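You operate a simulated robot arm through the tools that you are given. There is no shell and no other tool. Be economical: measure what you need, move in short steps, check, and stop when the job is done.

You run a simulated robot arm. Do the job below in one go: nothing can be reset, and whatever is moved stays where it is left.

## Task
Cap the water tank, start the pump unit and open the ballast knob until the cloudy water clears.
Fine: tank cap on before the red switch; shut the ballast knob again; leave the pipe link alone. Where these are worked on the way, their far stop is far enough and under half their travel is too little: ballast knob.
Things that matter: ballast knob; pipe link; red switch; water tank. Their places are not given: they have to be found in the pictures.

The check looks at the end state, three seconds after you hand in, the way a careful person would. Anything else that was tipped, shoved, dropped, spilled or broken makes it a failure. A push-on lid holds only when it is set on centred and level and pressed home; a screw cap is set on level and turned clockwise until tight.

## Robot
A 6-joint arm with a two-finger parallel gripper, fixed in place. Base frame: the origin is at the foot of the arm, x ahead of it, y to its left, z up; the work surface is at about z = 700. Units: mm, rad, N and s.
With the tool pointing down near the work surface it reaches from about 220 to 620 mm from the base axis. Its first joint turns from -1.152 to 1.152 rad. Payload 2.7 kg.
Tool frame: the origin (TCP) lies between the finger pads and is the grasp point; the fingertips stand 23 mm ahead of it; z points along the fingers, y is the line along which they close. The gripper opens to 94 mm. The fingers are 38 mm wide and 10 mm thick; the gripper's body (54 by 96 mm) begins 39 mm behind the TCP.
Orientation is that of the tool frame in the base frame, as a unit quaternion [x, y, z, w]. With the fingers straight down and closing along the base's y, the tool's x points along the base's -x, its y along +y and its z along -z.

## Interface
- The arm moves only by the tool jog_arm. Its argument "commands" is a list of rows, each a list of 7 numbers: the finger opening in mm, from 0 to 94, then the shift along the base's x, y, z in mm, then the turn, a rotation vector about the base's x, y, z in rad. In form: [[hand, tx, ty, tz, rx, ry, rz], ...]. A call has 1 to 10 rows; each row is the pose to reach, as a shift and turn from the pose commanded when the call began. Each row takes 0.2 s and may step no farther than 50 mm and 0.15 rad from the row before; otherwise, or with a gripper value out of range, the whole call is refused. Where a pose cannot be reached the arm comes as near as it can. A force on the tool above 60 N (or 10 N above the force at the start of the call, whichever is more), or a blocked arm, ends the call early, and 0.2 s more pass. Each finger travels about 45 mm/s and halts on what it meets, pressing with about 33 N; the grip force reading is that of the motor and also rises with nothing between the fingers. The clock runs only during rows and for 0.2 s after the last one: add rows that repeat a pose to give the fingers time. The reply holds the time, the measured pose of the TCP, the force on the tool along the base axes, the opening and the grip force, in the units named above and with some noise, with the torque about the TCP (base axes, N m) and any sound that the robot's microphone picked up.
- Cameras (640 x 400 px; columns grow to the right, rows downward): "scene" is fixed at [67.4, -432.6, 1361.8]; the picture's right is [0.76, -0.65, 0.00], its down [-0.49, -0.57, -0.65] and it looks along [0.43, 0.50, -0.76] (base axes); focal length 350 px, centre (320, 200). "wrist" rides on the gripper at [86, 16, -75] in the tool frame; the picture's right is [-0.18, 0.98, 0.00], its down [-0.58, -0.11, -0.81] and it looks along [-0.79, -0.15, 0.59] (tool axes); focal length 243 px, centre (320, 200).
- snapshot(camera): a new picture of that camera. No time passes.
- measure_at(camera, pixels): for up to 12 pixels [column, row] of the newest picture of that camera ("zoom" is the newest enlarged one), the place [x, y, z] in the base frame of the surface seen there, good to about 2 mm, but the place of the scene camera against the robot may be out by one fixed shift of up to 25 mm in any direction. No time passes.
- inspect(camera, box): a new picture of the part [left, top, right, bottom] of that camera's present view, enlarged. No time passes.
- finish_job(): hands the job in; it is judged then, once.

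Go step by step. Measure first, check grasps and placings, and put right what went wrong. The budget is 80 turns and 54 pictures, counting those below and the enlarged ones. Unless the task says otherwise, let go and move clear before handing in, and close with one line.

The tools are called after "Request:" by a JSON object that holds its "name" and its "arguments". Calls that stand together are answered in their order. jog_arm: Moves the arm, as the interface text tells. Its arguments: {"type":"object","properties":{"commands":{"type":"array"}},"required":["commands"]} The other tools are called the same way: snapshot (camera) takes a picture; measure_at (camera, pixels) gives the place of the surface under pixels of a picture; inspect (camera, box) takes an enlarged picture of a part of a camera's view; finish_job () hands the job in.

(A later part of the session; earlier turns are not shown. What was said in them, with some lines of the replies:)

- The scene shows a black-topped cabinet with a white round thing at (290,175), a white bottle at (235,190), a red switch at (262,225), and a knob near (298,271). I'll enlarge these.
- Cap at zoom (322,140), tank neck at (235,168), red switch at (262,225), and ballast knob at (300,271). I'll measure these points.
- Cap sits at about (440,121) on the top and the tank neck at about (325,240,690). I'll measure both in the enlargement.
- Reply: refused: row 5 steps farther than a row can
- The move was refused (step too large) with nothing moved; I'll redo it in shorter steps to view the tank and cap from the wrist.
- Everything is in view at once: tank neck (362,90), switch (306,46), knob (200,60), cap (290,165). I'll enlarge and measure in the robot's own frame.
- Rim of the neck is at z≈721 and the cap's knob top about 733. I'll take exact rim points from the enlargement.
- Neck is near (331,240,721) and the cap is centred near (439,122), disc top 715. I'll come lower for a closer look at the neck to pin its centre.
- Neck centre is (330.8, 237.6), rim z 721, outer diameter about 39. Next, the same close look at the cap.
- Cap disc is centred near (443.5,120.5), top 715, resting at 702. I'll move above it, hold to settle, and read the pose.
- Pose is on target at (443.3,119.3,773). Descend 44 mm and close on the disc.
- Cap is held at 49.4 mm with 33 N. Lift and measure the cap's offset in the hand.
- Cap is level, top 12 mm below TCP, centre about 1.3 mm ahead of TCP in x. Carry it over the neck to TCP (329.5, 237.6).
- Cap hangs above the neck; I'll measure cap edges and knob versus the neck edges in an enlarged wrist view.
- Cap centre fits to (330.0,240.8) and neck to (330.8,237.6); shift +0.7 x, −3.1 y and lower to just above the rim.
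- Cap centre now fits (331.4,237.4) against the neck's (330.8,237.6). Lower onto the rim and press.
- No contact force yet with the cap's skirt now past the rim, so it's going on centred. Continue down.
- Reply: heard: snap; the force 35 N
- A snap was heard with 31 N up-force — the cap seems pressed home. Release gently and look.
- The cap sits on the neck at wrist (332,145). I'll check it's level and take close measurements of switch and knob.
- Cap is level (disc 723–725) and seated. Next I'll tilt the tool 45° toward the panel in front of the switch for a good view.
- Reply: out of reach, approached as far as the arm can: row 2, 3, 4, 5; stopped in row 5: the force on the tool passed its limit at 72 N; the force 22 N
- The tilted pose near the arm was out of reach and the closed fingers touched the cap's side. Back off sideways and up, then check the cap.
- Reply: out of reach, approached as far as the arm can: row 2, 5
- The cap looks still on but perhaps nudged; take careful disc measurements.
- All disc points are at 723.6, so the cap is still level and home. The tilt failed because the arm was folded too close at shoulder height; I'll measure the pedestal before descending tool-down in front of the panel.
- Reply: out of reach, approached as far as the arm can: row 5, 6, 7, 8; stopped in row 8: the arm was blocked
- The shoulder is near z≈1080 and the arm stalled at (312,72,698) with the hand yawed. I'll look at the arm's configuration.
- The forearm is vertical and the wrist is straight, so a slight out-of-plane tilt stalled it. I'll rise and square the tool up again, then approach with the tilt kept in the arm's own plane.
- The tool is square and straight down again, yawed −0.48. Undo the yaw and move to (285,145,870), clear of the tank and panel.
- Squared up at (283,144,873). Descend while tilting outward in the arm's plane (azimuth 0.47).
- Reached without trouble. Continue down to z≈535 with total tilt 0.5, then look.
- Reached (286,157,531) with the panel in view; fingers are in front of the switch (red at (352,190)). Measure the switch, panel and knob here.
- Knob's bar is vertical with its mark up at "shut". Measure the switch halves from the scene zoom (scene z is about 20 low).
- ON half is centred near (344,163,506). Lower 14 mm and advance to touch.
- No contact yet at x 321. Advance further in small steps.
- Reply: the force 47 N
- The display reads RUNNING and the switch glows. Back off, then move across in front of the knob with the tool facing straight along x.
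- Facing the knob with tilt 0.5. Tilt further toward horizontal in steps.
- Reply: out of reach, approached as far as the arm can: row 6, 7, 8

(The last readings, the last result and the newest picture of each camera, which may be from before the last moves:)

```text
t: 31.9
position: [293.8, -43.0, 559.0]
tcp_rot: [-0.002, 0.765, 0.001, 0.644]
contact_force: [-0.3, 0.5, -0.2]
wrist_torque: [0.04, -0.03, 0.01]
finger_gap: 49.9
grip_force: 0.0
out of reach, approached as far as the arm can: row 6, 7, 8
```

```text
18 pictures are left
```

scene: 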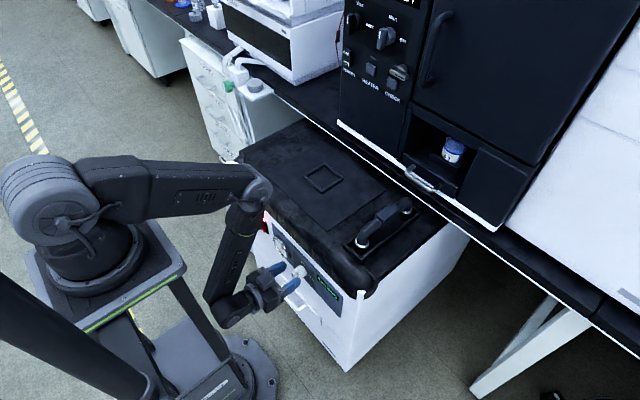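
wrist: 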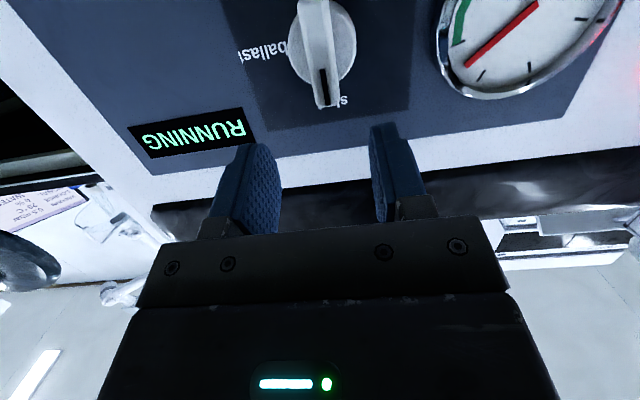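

The tool is nearly horizontal (tilt 1.4) and the knob is clearly visible at (322,50). Measure the knob here.

Request:
{"name": "inspect", "arguments": {"camera": "wrist", "box": [260, 0, 400, 120]}}

Request:
{"name": "measure_at", "arguments": {"camera": "wrist", "pixels": [[328, 100], [318, 50], [312, 8], [345, 40], [296, 50], [353, 45], [318, 83], [327, 50], [310, 30], [380, 60], [262, 90], [338, 75]]}}

```text
3.33 times, centred on (330, 60) of wrist
```

zoom: 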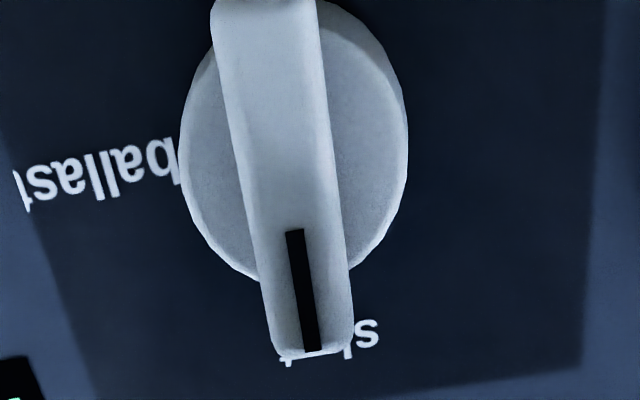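

```text
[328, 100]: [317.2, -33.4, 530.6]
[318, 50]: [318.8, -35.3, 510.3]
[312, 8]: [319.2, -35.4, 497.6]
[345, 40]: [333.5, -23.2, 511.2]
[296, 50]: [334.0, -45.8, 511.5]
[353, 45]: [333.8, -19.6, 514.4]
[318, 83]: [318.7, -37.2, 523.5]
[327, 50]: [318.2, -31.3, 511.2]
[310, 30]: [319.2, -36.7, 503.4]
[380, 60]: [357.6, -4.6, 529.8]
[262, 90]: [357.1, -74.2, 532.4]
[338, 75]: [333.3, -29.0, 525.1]
```

Knob axis is about y −33.5, z 513; bar front x 318.5, base face 333.7. Ease the tilt back to 1.2 so the pose is reachable, and check where it lands.

Request:
{"name": "jog_arm", "arguments": {"commands": [[40, 0, 0, 0, 0, 0.1, 0], [40, 0, 0, 0, 0, 0.2, 0], [40, 0, 0, 0, 0, 0.2, 0], [40, 0, 0, 0, 0, 0.2, 0]]}}

```text
t: 33.0
position: [293.2, -41.9, 559.5]
tcp_rot: [-0.001, 0.826, 0.001, 0.563]
contact_force: [0.2, -0.1, 0.2]
wrist_torque: [0.02, 0.0, 0.0]
finger_gap: 39.8
grip_force: 0.0
```

Commanded pose follows the measured one; tilt is now 1.2. Move down to line up in front of the bar.

Request:
{"name": "jog_arm", "arguments": {"commands": [[40, -9, 4, -15, 0, 0, 0], [40, -9, 8.2, -30, 0, 0, 0], [40, -9, 8.2, -39, 0, 0, 0], [40, -9, 8.2, -39, 0, 0, 0], [40, -9, 8.2, -39, 0, 0, 0]]}}

Request:
{"name": "snapshot", "arguments": {"camera": "wrist"}}

```text
t: 34.1
position: [285.3, -35.8, 525.0]
tcp_rot: [-0.002, 0.826, 0.001, 0.563]
contact_force: [0.4, -0.3, -0.7]
wrist_torque: [0.0, 0.0, 0.03]
finger_gap: 40.2
grip_force: 0.1
out of reach, approached as far as the arm can: row 3, 4, 5
```

```text
16 pictures are left
```

wrist: 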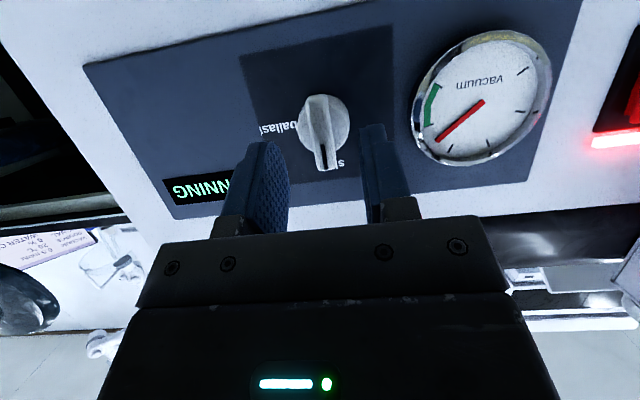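

At the reach edge (z 525). Back the tilt off to 1.1 and move to z 517, y −33.7, still short of the bar.

Request:
{"name": "jog_arm", "arguments": {"commands": [[40, 0, 1, 0, 0, 0.1, 0], [40, 1, 2, -4, 0, 0.1, 0], [40, 2, 2, -8, 0, 0.1, 0], [40, 2, 2, -8, 0, 0.1, 0]]}}

```text
t: 35.1
position: [288.4, -33.8, 517.6]
tcp_rot: [-0.001, 0.853, 0.001, 0.522]
contact_force: [-0.1, 0.4, 0.6]
wrist_torque: [0.01, 0.04, -0.02]
finger_gap: 39.9
grip_force: 0.0
```

Pose (288.4,−33.8,517.6), tilt 1.1. Advance 12 mm so the fingers straddle the bar, then close.

Request:
{"name": "jog_arm", "arguments": {"commands": [[40, 4, 0, 0, 0, 0, 0], [40, 8, 0, 0, 0, 0, 0], [40, 12, 0, 0, 0, 0, 0], [25, 12, 0, 0, 0, 0, 0], [12, 12, 0, 0, 0, 0, 0], [5, 12, 0, 0, 0, 0, 0], [5, 12, 0, 0, 0, 0, 0], [5, 12, 0, 0, 0, 0, 0]]}}

Request:
{"name": "snapshot", "arguments": {"camera": "wrist"}}

```text
t: 37.0
position: [300.0, -33.2, 518.4]
tcp_rot: [0.0, 0.853, 0.0, 0.522]
contact_force: [4.2, -20.3, -3.9]
wrist_torque: [0.06, 0.05, -0.41]
finger_gap: 14.0
grip_force: 10.4
```

```text
15 pictures are left
```

wrist: 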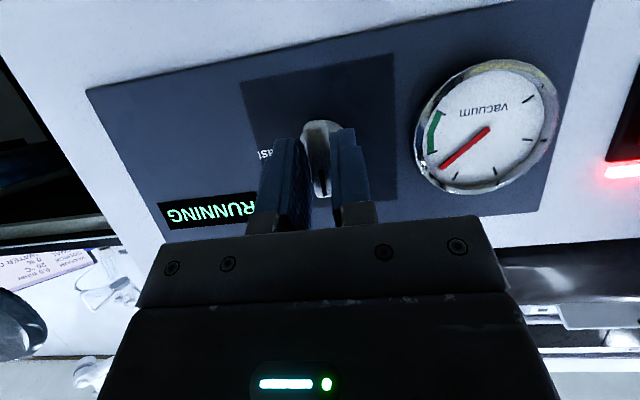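

The −y finger met the bar first (gap 14, −20 N in y). Shift 1.5 mm to −y and finish closing.

Request:
{"name": "jog_arm", "arguments": {"commands": [[5, 0, -1, 0, 0, 0, 0], [5, 0, -2, 0, 0, 0, 0], [5, 0, -2, 0, 0, 0, 0]]}}

```text
t: 37.8
position: [299.5, -34.7, 518.8]
tcp_rot: [0.0, 0.853, 0.0, 0.522]
contact_force: [-0.6, -17.2, -1.9]
wrist_torque: [0.02, -0.09, -0.39]
finger_gap: 12.2
grip_force: 8.4
```

Still −17 N with gap 12.2; shift another 2 mm.

Request:
{"name": "jog_arm", "arguments": {"commands": [[5, 0, -1, 0, 0, 0, 0], [5, 0, -2, 0, 0, 0, 0], [5, 0, -2, 0, 0, 0, 0], [5, 0, -2, 0, 0, 0, 0]]}}

```text
t: 38.8
position: [298.6, -35.5, 517.4]
tcp_rot: [-0.005, 0.853, 0.004, 0.522]
contact_force: [-21.8, 26.8, 15.3]
wrist_torque: [0.11, -1.26, 0.39]
finger_gap: 12.0
grip_force: 44.5
```

The bar is gripped (12 mm, 44 N), so the axis is near y −35. Turn about base x (top toward −y), first half, with the TCP following the arc.

Request:
{"name": "jog_arm", "arguments": {"commands": [[5, 0, 1, 0, 0, 0, 0], [5, 0, 0.4, 0, 0.13, 0, 0], [5, 0, -0.3, -0.2, 0.26, 0, 0], [5, 0, -0.9, -0.4, 0.39, 0, 0], [5, 0, -1.5, -0.7, 0.52, 0, 0], [5, 0, -2, -1, 0.65, 0, 0], [5, 0, -2, -1, 0.65, 0, 0]]}}

```text
t: 40.4
position: [300.3, -37.6, 516.9]
tcp_rot: [0.164, 0.808, 0.277, 0.493]
contact_force: [-6.4, 28.0, 14.0]
wrist_torque: [0.15, -0.17, 0.38]
finger_gap: 12.0
grip_force: 44.8
```

Turned 0.65 rad with moderate force. Continue to the far stop.

Request:
{"name": "jog_arm", "arguments": {"commands": [[5, 0, 0.5, 0, 0.13, 0, 0], [5, 0, 0.3, -0.3, 0.26, 0, 0], [5, 0, 0.1, -0.7, 0.39, 0, 0], [5, 0, -0.1, -1.2, 0.52, 0, 0], [5, 0, -0.3, -1.7, 0.65, 0, 0], [5, 0, -0.4, -2.2, 0.78, 0, 0], [5, 0, -0.5, -2.7, 0.9, 0, 0], [5, 0, -0.5, -2.7, 0.9, 0, 0]]}}

Request:
{"name": "snapshot", "arguments": {"camera": "wrist"}}

Request:
{"name": "inspect", "arguments": {"camera": "scene", "box": [210, 150, 370, 310]}}

```text
t: 41.3
position: [299.4, -42.8, 519.7]
tcp_rot: [0.282, 0.73, 0.444, 0.435]
contact_force: [3.1, -2.6, -6.2]
wrist_torque: [-0.1, 0.09, 0.71]
finger_gap: 11.7
grip_force: 45.1
out of reach, approached as far as the arm can: row 3, 4
stopped in row 4: the force on the tool passed its limit at 74 N (the readings are from after the stop); the commanded pose is now the measured one
```

```text
14 pictures are left
```

wrist: 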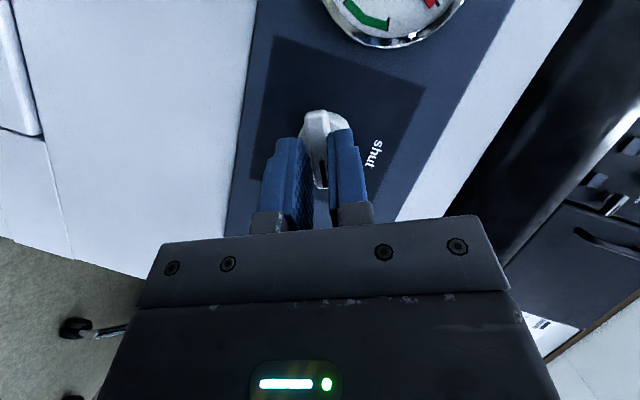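

```text
2.50 times, centred on (290, 230) of scene
```

zoom: 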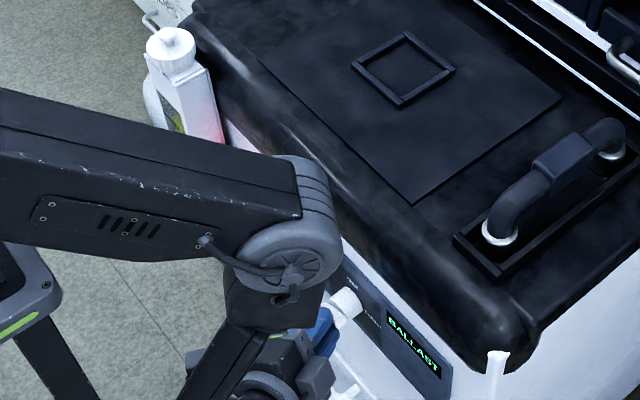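

The display reads BALLAST with the knob turned about 65°. Hold here and let time pass, then look at the tank window.

Request:
{"name": "inspect", "arguments": {"camera": "scene", "box": [215, 155, 265, 215]}}

Request:
{"name": "jog_arm", "arguments": {"commands": [[5, 0, 0, 0, 0, 0, 0], [5, 0, 0, 0, 0, 0, 0], [5, 0, 0, 0, 0, 0, 0], [5, 0, 0, 0, 0, 0, 0], [5, 0, 0, 0, 0, 0, 0], [5, 0, 0, 0, 0, 0, 0], [5, 0, 0, 0, 0, 0, 0], [5, 0, 0, 0, 0, 0, 0], [5, 0, 0, 0, 0, 0, 0], [5, 0, 0, 0, 0, 0, 0]]}}

Request:
{"name": "inspect", "arguments": {"camera": "scene", "box": [210, 150, 370, 310]}}

```text
6.67 times, centred on (240, 185) of scene
```

zoom: 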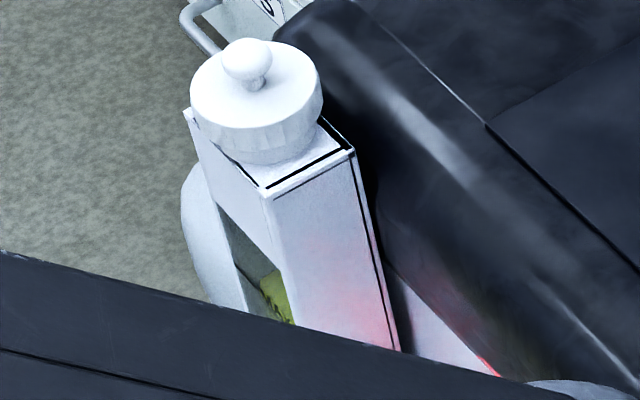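

```text
t: 43.5
position: [298.8, -42.2, 518.9]
tcp_rot: [0.283, 0.73, 0.443, 0.437]
contact_force: [11.5, -1.9, -23.3]
wrist_torque: [-0.18, 0.03, 0.04]
finger_gap: 11.8
grip_force: 45.5
```

```text
2.50 times, centred on (290, 230) of scene
```

zoom: 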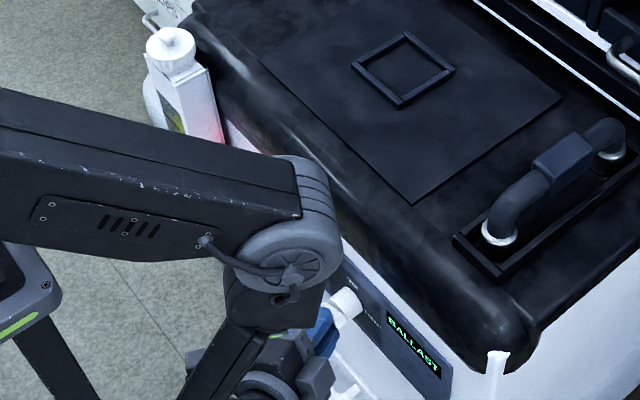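

Still cloudy yellow at the window so far. Hold for longer.

Request:
{"name": "jog_arm", "arguments": {"commands": [[5, 0, 0, 0, 0, 0, 0], [5, 0, 0, 0, 0, 0, 0], [5, 0, 0, 0, 0, 0, 0], [5, 0, 0, 0, 0, 0, 0], [5, 0, 0, 0, 0, 0, 0], [5, 0, 0, 0, 0, 0, 0], [5, 0, 0, 0, 0, 0, 0], [5, 0, 0, 0, 0, 0, 0], [5, 0, 0, 0, 0, 0, 0], [5, 0, 0, 0, 0, 0, 0]]}}

Request:
{"name": "jog_arm", "arguments": {"commands": [[5, 0, 0, 0, 0, 0, 0], [5, 0, 0, 0, 0, 0, 0], [5, 0, 0, 0, 0, 0, 0], [5, 0, 0, 0, 0, 0, 0], [5, 0, 0, 0, 0, 0, 0], [5, 0, 0, 0, 0, 0, 0], [5, 0, 0, 0, 0, 0, 0], [5, 0, 0, 0, 0, 0, 0], [5, 0, 0, 0, 0, 0, 0], [5, 0, 0, 0, 0, 0, 0]]}}

Request:
{"name": "inspect", "arguments": {"camera": "scene", "box": [215, 155, 375, 305]}}

```text
t: 45.7
position: [299.0, -41.6, 519.3]
tcp_rot: [0.283, 0.73, 0.443, 0.437]
contact_force: [10.9, -6.1, -22.6]
wrist_torque: [-0.19, 0.14, 0.16]
finger_gap: 11.9
grip_force: 44.7
```

```text
t: 47.9
position: [299.3, -42.4, 519.7]
tcp_rot: [0.283, 0.73, 0.444, 0.436]
contact_force: [8.3, -8.7, -22.3]
wrist_torque: [-0.17, 0.13, 0.02]
finger_gap: 11.4
grip_force: 45.2
```

```text
2.67 times, centred on (295, 230) of scene
```

zoom: 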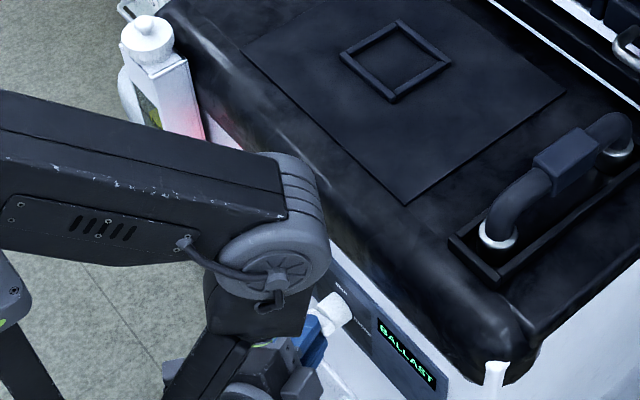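

Take the same tight zoom on the window to compare its colour.

Request:
{"name": "inspect", "arguments": {"camera": "scene", "box": [215, 155, 265, 215]}}

```text
6.67 times, centred on (240, 185) of scene
```

zoom: 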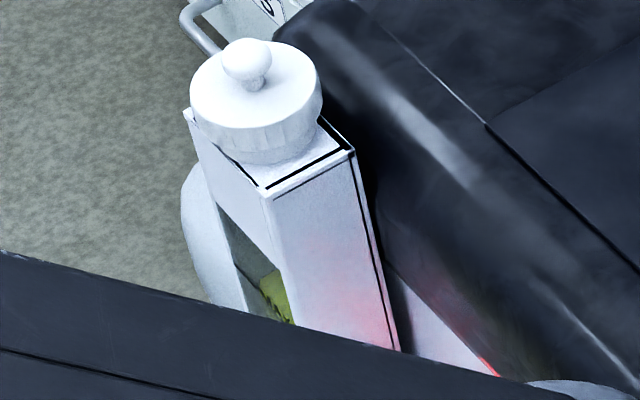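

Hardly any change after 7 s. Keep waiting in a longer block.

Request:
{"name": "jog_arm", "arguments": {"commands": [[5, 0, 0, 0, 0, 0, 0], [5, 0, 0, 0, 0, 0, 0], [5, 0, 0, 0, 0, 0, 0], [5, 0, 0, 0, 0, 0, 0], [5, 0, 0, 0, 0, 0, 0], [5, 0, 0, 0, 0, 0, 0], [5, 0, 0, 0, 0, 0, 0], [5, 0, 0, 0, 0, 0, 0], [5, 0, 0, 0, 0, 0, 0], [5, 0, 0, 0, 0, 0, 0]]}}

Request:
{"name": "jog_arm", "arguments": {"commands": [[5, 0, 0, 0, 0, 0, 0], [5, 0, 0, 0, 0, 0, 0], [5, 0, 0, 0, 0, 0, 0], [5, 0, 0, 0, 0, 0, 0], [5, 0, 0, 0, 0, 0, 0], [5, 0, 0, 0, 0, 0, 0], [5, 0, 0, 0, 0, 0, 0], [5, 0, 0, 0, 0, 0, 0], [5, 0, 0, 0, 0, 0, 0], [5, 0, 0, 0, 0, 0, 0]]}}

Request:
{"name": "jog_arm", "arguments": {"commands": [[5, 0, 0, 0, 0, 0, 0], [5, 0, 0, 0, 0, 0, 0], [5, 0, 0, 0, 0, 0, 0], [5, 0, 0, 0, 0, 0, 0], [5, 0, 0, 0, 0, 0, 0], [5, 0, 0, 0, 0, 0, 0], [5, 0, 0, 0, 0, 0, 0], [5, 0, 0, 0, 0, 0, 0], [5, 0, 0, 0, 0, 0, 0], [5, 0, 0, 0, 0, 0, 0]]}}

Request:
{"name": "inspect", "arguments": {"camera": "scene", "box": [215, 155, 265, 215]}}

```text
t: 50.1
position: [298.9, -41.7, 518.4]
tcp_rot: [0.282, 0.73, 0.443, 0.436]
contact_force: [7.3, -8.8, -21.6]
wrist_torque: [-0.2, 0.15, 0.02]
finger_gap: 12.1
grip_force: 45.4
```

```text
t: 52.3
position: [299.2, -42.0, 519.0]
tcp_rot: [0.283, 0.73, 0.443, 0.436]
contact_force: [6.6, -9.2, -21.3]
wrist_torque: [-0.15, 0.17, 0.03]
finger_gap: 12.0
grip_force: 45.0
```

```text
t: 54.5
position: [298.7, -41.9, 518.8]
tcp_rot: [0.284, 0.73, 0.444, 0.436]
contact_force: [4.4, -10.5, -20.3]
wrist_torque: [-0.23, 0.18, -0.03]
finger_gap: 11.6
grip_force: 44.9
```

```text
6.67 times, centred on (240, 185) of scene
```

zoom: 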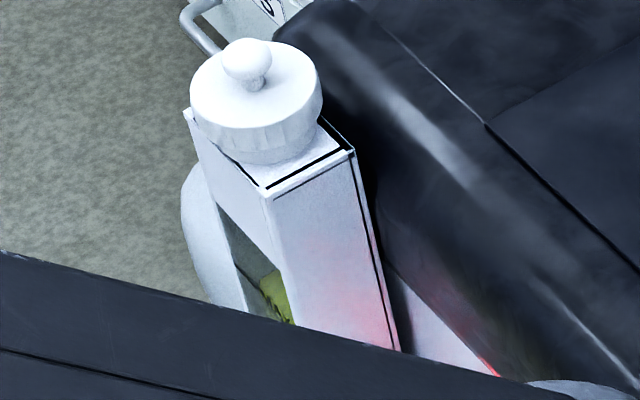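

The colour change is hard to judge with the forearm in the way. I'll let go of the knob, back off, and view the window with the wrist camera.

Request:
{"name": "jog_arm", "arguments": {"commands": [[20, 0, 0, 0, 0, 0, 0], [35, 0, 0, 0, 0, 0, 0], [40, 0, 0, 0, 0, 0, 0], [40, -10, 0, 0, 0, 0, 0], [40, -22, 0, 0, 0, 0, 0]]}}

Request:
{"name": "inspect", "arguments": {"camera": "wrist", "box": [220, 0, 480, 220]}}

```text
t: 55.7
position: [280.0, -44.3, 526.6]
tcp_rot: [0.28, 0.73, 0.443, 0.438]
contact_force: [1.1, 0.5, -0.3]
wrist_torque: [0.0, 0.01, 0.02]
finger_gap: 40.1
grip_force: 0.0
out of reach, approached as far as the arm can: row 4, 5
```

```text
1.82 times, centred on (350, 110) of wrist
```

zoom: 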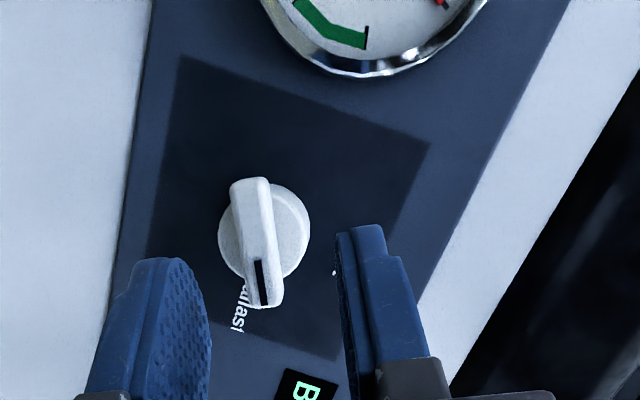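

The knob's mark points close to "ballast". Unroll the hand and slide toward the tank to view its window.

Request:
{"name": "jog_arm", "arguments": {"commands": [[40, 3, 10, 4, -0.14, 0, 0], [40, 3, 25, 6, -0.28, 0, 0], [40, 3, 45, 8, -0.42, 0, 0], [40, 3, 65, 8, -0.56, 0, 0], [40, 3, 85, 8, -0.7, 0, 0], [40, 3, 105, 8, -0.84, 0, 0], [40, 3, 125, 8, -0.98, 0, 0], [40, 3, 145, 8, -1.12, 0, 0], [40, 3, 145, 8, -1.12, 0, 0]]}}

Request:
{"name": "snapshot", "arguments": {"camera": "wrist"}}

```text
t: 57.7
position: [281.5, 100.3, 533.1]
tcp_rot: [0.007, 0.854, -0.012, 0.52]
contact_force: [-0.4, -0.7, -0.3]
wrist_torque: [-0.01, 0.0, -0.01]
finger_gap: 39.9
grip_force: 0.1
```

```text
6 pictures are left
```

wrist: 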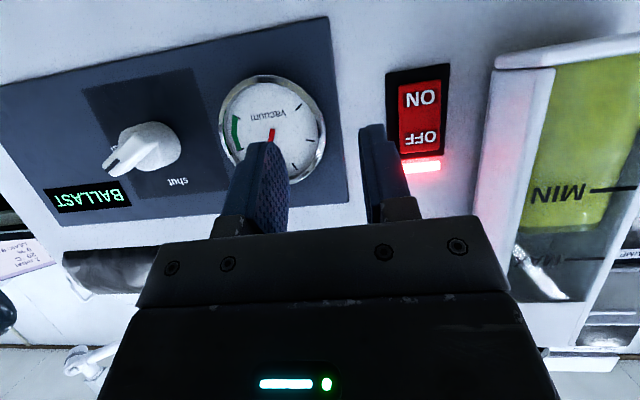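

The display reads BALLAST and the tank window (rows 60–225) is now clear yellow right down to its bottom, where it was milky below MIN before — the water has cleared. Now retrace to the knob to shut it.

Request:
{"name": "jog_arm", "arguments": {"commands": [[40, 0, -20, 0, 0.14, 0, 0], [40, 0, -40, 0, 0.28, 0, 0], [40, 0, -60, 0, 0.42, 0, 0], [40, 0, -80, 0, 0.56, 0, 0], [40, 0, -100, 0, 0.7, 0, 0], [40, 0, -120, 0, 0.84, 0, 0], [40, 0, -135, 0, 0.98, 0, 0], [40, 1, -144, -4, 1.1, 0, 0], [40, 1, -144, -4, 1.1, 0, 0]]}}

```text
t: 59.7
position: [282.7, -42.3, 529.0]
tcp_rot: [0.278, 0.734, 0.438, 0.438]
contact_force: [-0.5, -0.1, 0.0]
wrist_torque: [0.01, 0.04, 0.01]
finger_gap: 40.2
grip_force: 0.1
```

Back at the pre-grip pose. Lower to z 519, then advance and close.

Request:
{"name": "jog_arm", "arguments": {"commands": [[40, 4, 0, -6, 0, 0, 0], [40, 8, 0, -10, 0, 0, 0], [40, 13, 0, -10, 0, 0, 0], [40, 16.5, 0, -10, 0, 0, 0], [25, 16.5, 0, -10, 0, 0, 0], [12, 16.5, 0, -10, 0, 0, 0], [5, 16.5, 0, -10, 0, 0, 0], [5, 16.5, 0, -10, 0, 0, 0]]}}

```text
t: 61.5
position: [299.1, -43.1, 518.7]
tcp_rot: [0.278, 0.735, 0.436, 0.439]
contact_force: [-0.6, 0.1, -0.7]
wrist_torque: [-0.03, -0.36, 0.06]
finger_gap: 12.0
grip_force: 44.7
```

Gripped cleanly (12 mm, 45 N). Turn back toward shut along the earlier arc.

Request:
{"name": "jog_arm", "arguments": {"commands": [[5, 0, 1.5, -0.6, -0.12, 0, 0], [5, 0, 3, -1.2, -0.24, 0, 0], [5, 0, 4.5, -1.6, -0.36, 0, 0], [5, 0, 5.3, -1.8, -0.48, 0, 0], [5, 0, 6, -1.7, -0.6, 0, 0], [5, 0, 6.5, -1.6, -0.72, 0, 0], [5, 0, 7, -1.4, -0.84, 0, 0], [5, 0, 7.3, -1.2, -0.96, 0, 0], [5, 0, 7.5, -1.2, -1.08, 0, 0]]}}

```text
t: 63.5
position: [300.2, -33.9, 519.5]
tcp_rot: [0.012, 0.851, -0.003, 0.524]
contact_force: [10.7, 0.9, 19.4]
wrist_torque: [0.0, -1.23, 0.5]
finger_gap: 11.7
grip_force: 45.2
```

Back to nearly upright (rotation about 0.02). Push a little further against the shut stop.

Request:
{"name": "jog_arm", "arguments": {"commands": [[5, 0, 0, -1, -0.04, 0, 0], [5, 0, 0, -1, -0.08, 0, 0], [5, 0, 0, -1, -0.1, 0, 0]]}}

Request:
{"name": "inspect", "arguments": {"camera": "scene", "box": [215, 155, 375, 305]}}

```text
t: 64.3
position: [299.5, -33.6, 518.4]
tcp_rot: [-0.013, 0.851, -0.045, 0.523]
contact_force: [10.6, 4.5, 19.9]
wrist_torque: [1.33, -0.77, 0.12]
finger_gap: 13.5
grip_force: 45.5
```

```text
2.67 times, centred on (295, 230) of scene
```

zoom: 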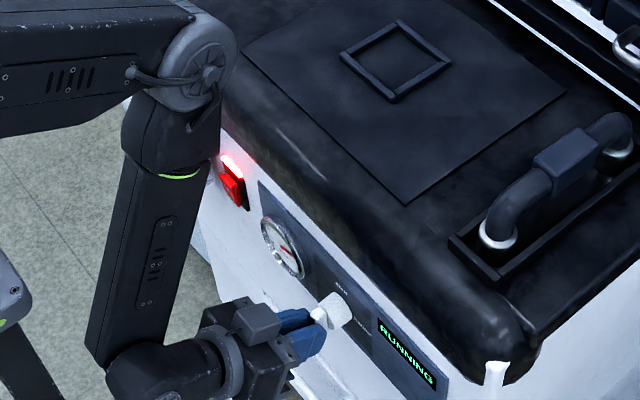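

Display is back to RUNNING and the torque (1.3 N m) shows the shut stop. Relax, open and back off.

Request:
{"name": "jog_arm", "arguments": {"commands": [[5, 0, 0, 0, 0.06, 0, 0], [20, 0, 0, 0, 0.08, 0, 0], [40, 0, 0, 0, 0.08, 0, 0], [40, 0, 0, 0, 0.08, 0, 0], [40, -10, 0, 2, 0.08, 0.05, 0], [40, -20, 10, 6, 0.08, 0.1, 0], [40, -20, 30, 10, 0.08, 0.1, 0], [40, -20, 70, 14, 0.08, 0.1, 0], [40, -20, 110, 14, 0.08, 0.1, 0], [40, -20, 130, 14, 0.08, 0.1, 0]]}}

Request:
{"name": "snapshot", "arguments": {"camera": "wrist"}}

```text
t: 66.5
position: [277.8, 97.3, 532.8]
tcp_rot: [0.006, 0.879, -0.011, 0.477]
contact_force: [-0.6, -0.3, -0.7]
wrist_torque: [-0.03, -0.02, -0.01]
finger_gap: 40.0
grip_force: 0.1
```

```text
4 pictures are left
```

wrist: 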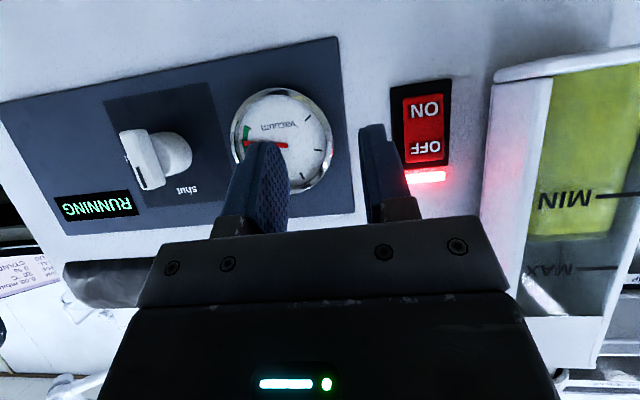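

Knob is shut, display RUNNING. Zoom on the tank window at (590,130) to confirm it's clear.

Request:
{"name": "inspect", "arguments": {"camera": "wrist", "box": [480, 40, 640, 330]}}

```text
1.38 times, centred on (560, 185) of wrist
```

zoom: 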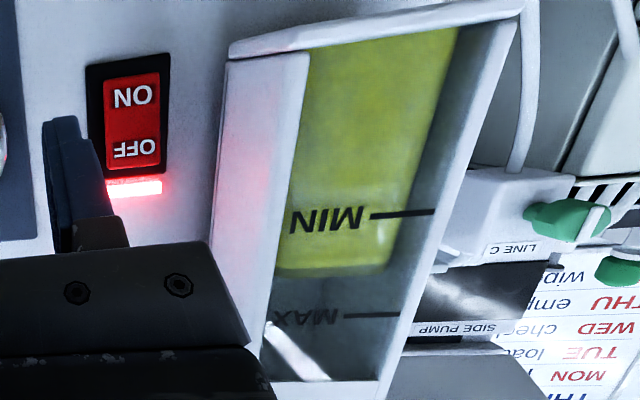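

The yellow's apparent height changes with viewing angle, so I want the same viewpoint as before the run (286,157,531, tilt 0.5) for a fair comparison. First reduce the tilt.

Request:
{"name": "jog_arm", "arguments": {"commands": [[20, 0, 10, 0, 0, 0.12, 0], [0, 2, 20, 0, 0, 0.24, 0], [0, 4, 30, 0, 0, 0.36, 0], [0, 8, 40, 0, 0, 0.497, 0], [0, 8, 40, 0, 0, 0.497, 0]]}}

Request:
{"name": "jog_arm", "arguments": {"commands": [[0, 0, 8, 0, 0.1, 0.025, 0.027], [0, 0, 16, 0, 0.217, 0.05, 0.054], [0, 0, 19, -1, 0.217, 0.05, 0.054], [0, 0, 19, -1, 0.217, 0.05, 0.054]]}}

Request:
{"name": "snapshot", "arguments": {"camera": "wrist"}}

```text
t: 67.7
position: [287.4, 136.7, 532.3]
tcp_rot: [0.003, 0.97, -0.012, 0.244]
contact_force: [0.2, 0.3, -0.2]
wrist_torque: [-0.01, 0.04, -0.02]
finger_gap: 0.1
grip_force: 33.2
```

```text
t: 68.7
position: [286.8, 154.1, 531.1]
tcp_rot: [0.002, 0.97, 0.1, 0.22]
contact_force: [-0.7, 0.2, -0.1]
wrist_torque: [-0.01, 0.01, 0.02]
finger_gap: 0.0
grip_force: 32.7
```

```text
2 pictures are left
```

wrist: 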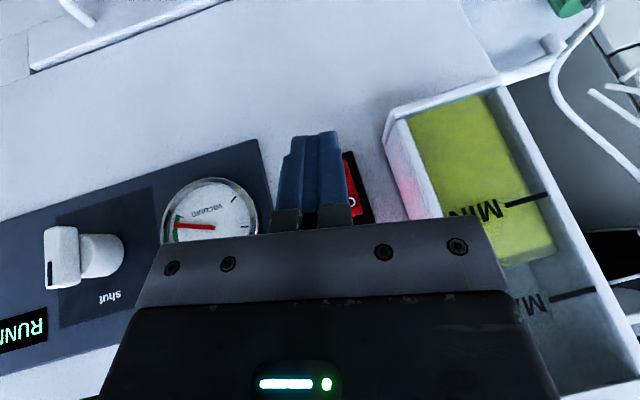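

From the same viewpoint, the region below MIN that was milky grey is now clear yellow to the bottom: the water has cleared and the knob is shut. Retrace the path upward to get clear.

Request:
{"name": "jog_arm", "arguments": {"commands": [[0, 0, -4, 5, 0, 0, 0], [0, 0, -7, 25, -0.02, 0.039, 0], [0, 0, -9, 50, -0.05, 0.1, 0], [0, 0, -9, 80, -0.08, 0.155, 0], [0, 0, -9, 110, -0.1, 0.194, 0], [0, 0, -9, 140, -0.118, 0.232, 0], [0, 0, -9, 140, -0.118, 0.232, 0]]}}

Request:
{"name": "jog_arm", "arguments": {"commands": [[0, 0, 0, 20, -0.018, 0.036, 0], [0, 0, 0, 50, -0.036, 0.071, 0], [0, 0, 0, 80, -0.054, 0.107, 0], [0, 0, 0, 110, -0.073, 0.143, 0], [0, 0, 0, 140, -0.091, 0.178, 0], [0, 0, 0, 170, -0.109, 0.214, 0], [0, 0, 0, 200, -0.109, 0.214, 0], [0, 0, 0, 200, -0.109, 0.214, 0]]}}

Request:
{"name": "jog_arm", "arguments": {"commands": [[0, 10, -40, 20, 0, 0, 0], [0, 30, -80, 40, 0, 0, 0], [0, 50, -110, 70, 0, 0, 0], [0, 70, -140, 100, 0, 0, 0], [0, 70, -140, 100, 0, 0, 0]]}}

Request:
{"name": "snapshot", "arguments": {"camera": "scene"}}

```text
t: 70.3
position: [285.8, 144.8, 670.2]
tcp_rot: [0.002, 0.994, 0.041, 0.106]
contact_force: [-0.1, 0.1, -0.9]
wrist_torque: [-0.02, -0.02, 0.01]
finger_gap: 0.1
grip_force: 33.1
```

```text
t: 72.1
position: [283.9, 142.8, 869.5]
tcp_rot: [0.0, 1.0, -0.013, -0.002]
contact_force: [0.1, -0.1, -0.4]
wrist_torque: [0.01, -0.02, 0.04]
finger_gap: 0.3
grip_force: 33.1
out of reach, approached as far as the arm can: row 3, 4
```

```text
t: 73.3
position: [357.5, 5.6, 971.1]
tcp_rot: [0.0, 1.0, -0.013, -0.001]
contact_force: [0.2, 0.9, 1.1]
wrist_torque: [0.04, -0.02, 0.0]
finger_gap: 0.1
grip_force: 32.8
```

```text
1 pictures are left
```

scene: 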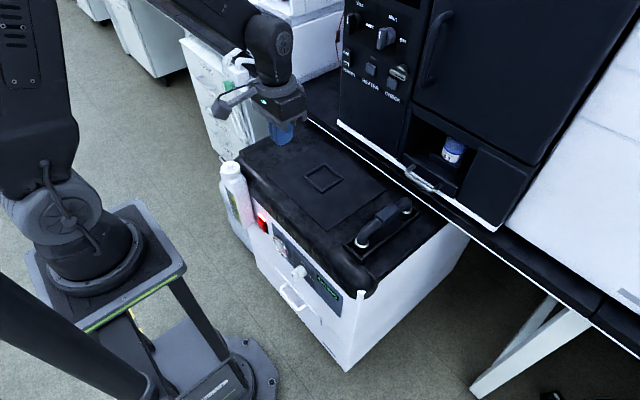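

The final view shows the cap on the tank (232,168), the switch lit, the knob shut, the pipe link undisturbed, and the arm clear. Handing in.

Request:
{"name": "finish_job", "arguments": {}}

```text
The job is handed in.
```

The job is handed in: the tank is capped, the pump is running, the water cleared with the ballast knob open, the knob is shut again, and I never touched the pipe link. While moving toward the switch, the closed fingers bumped the side of the cap (72 N), but I measured it afterwards and it was still level and fully on. I opened the knob about 65° rather than all the way to its far stop.
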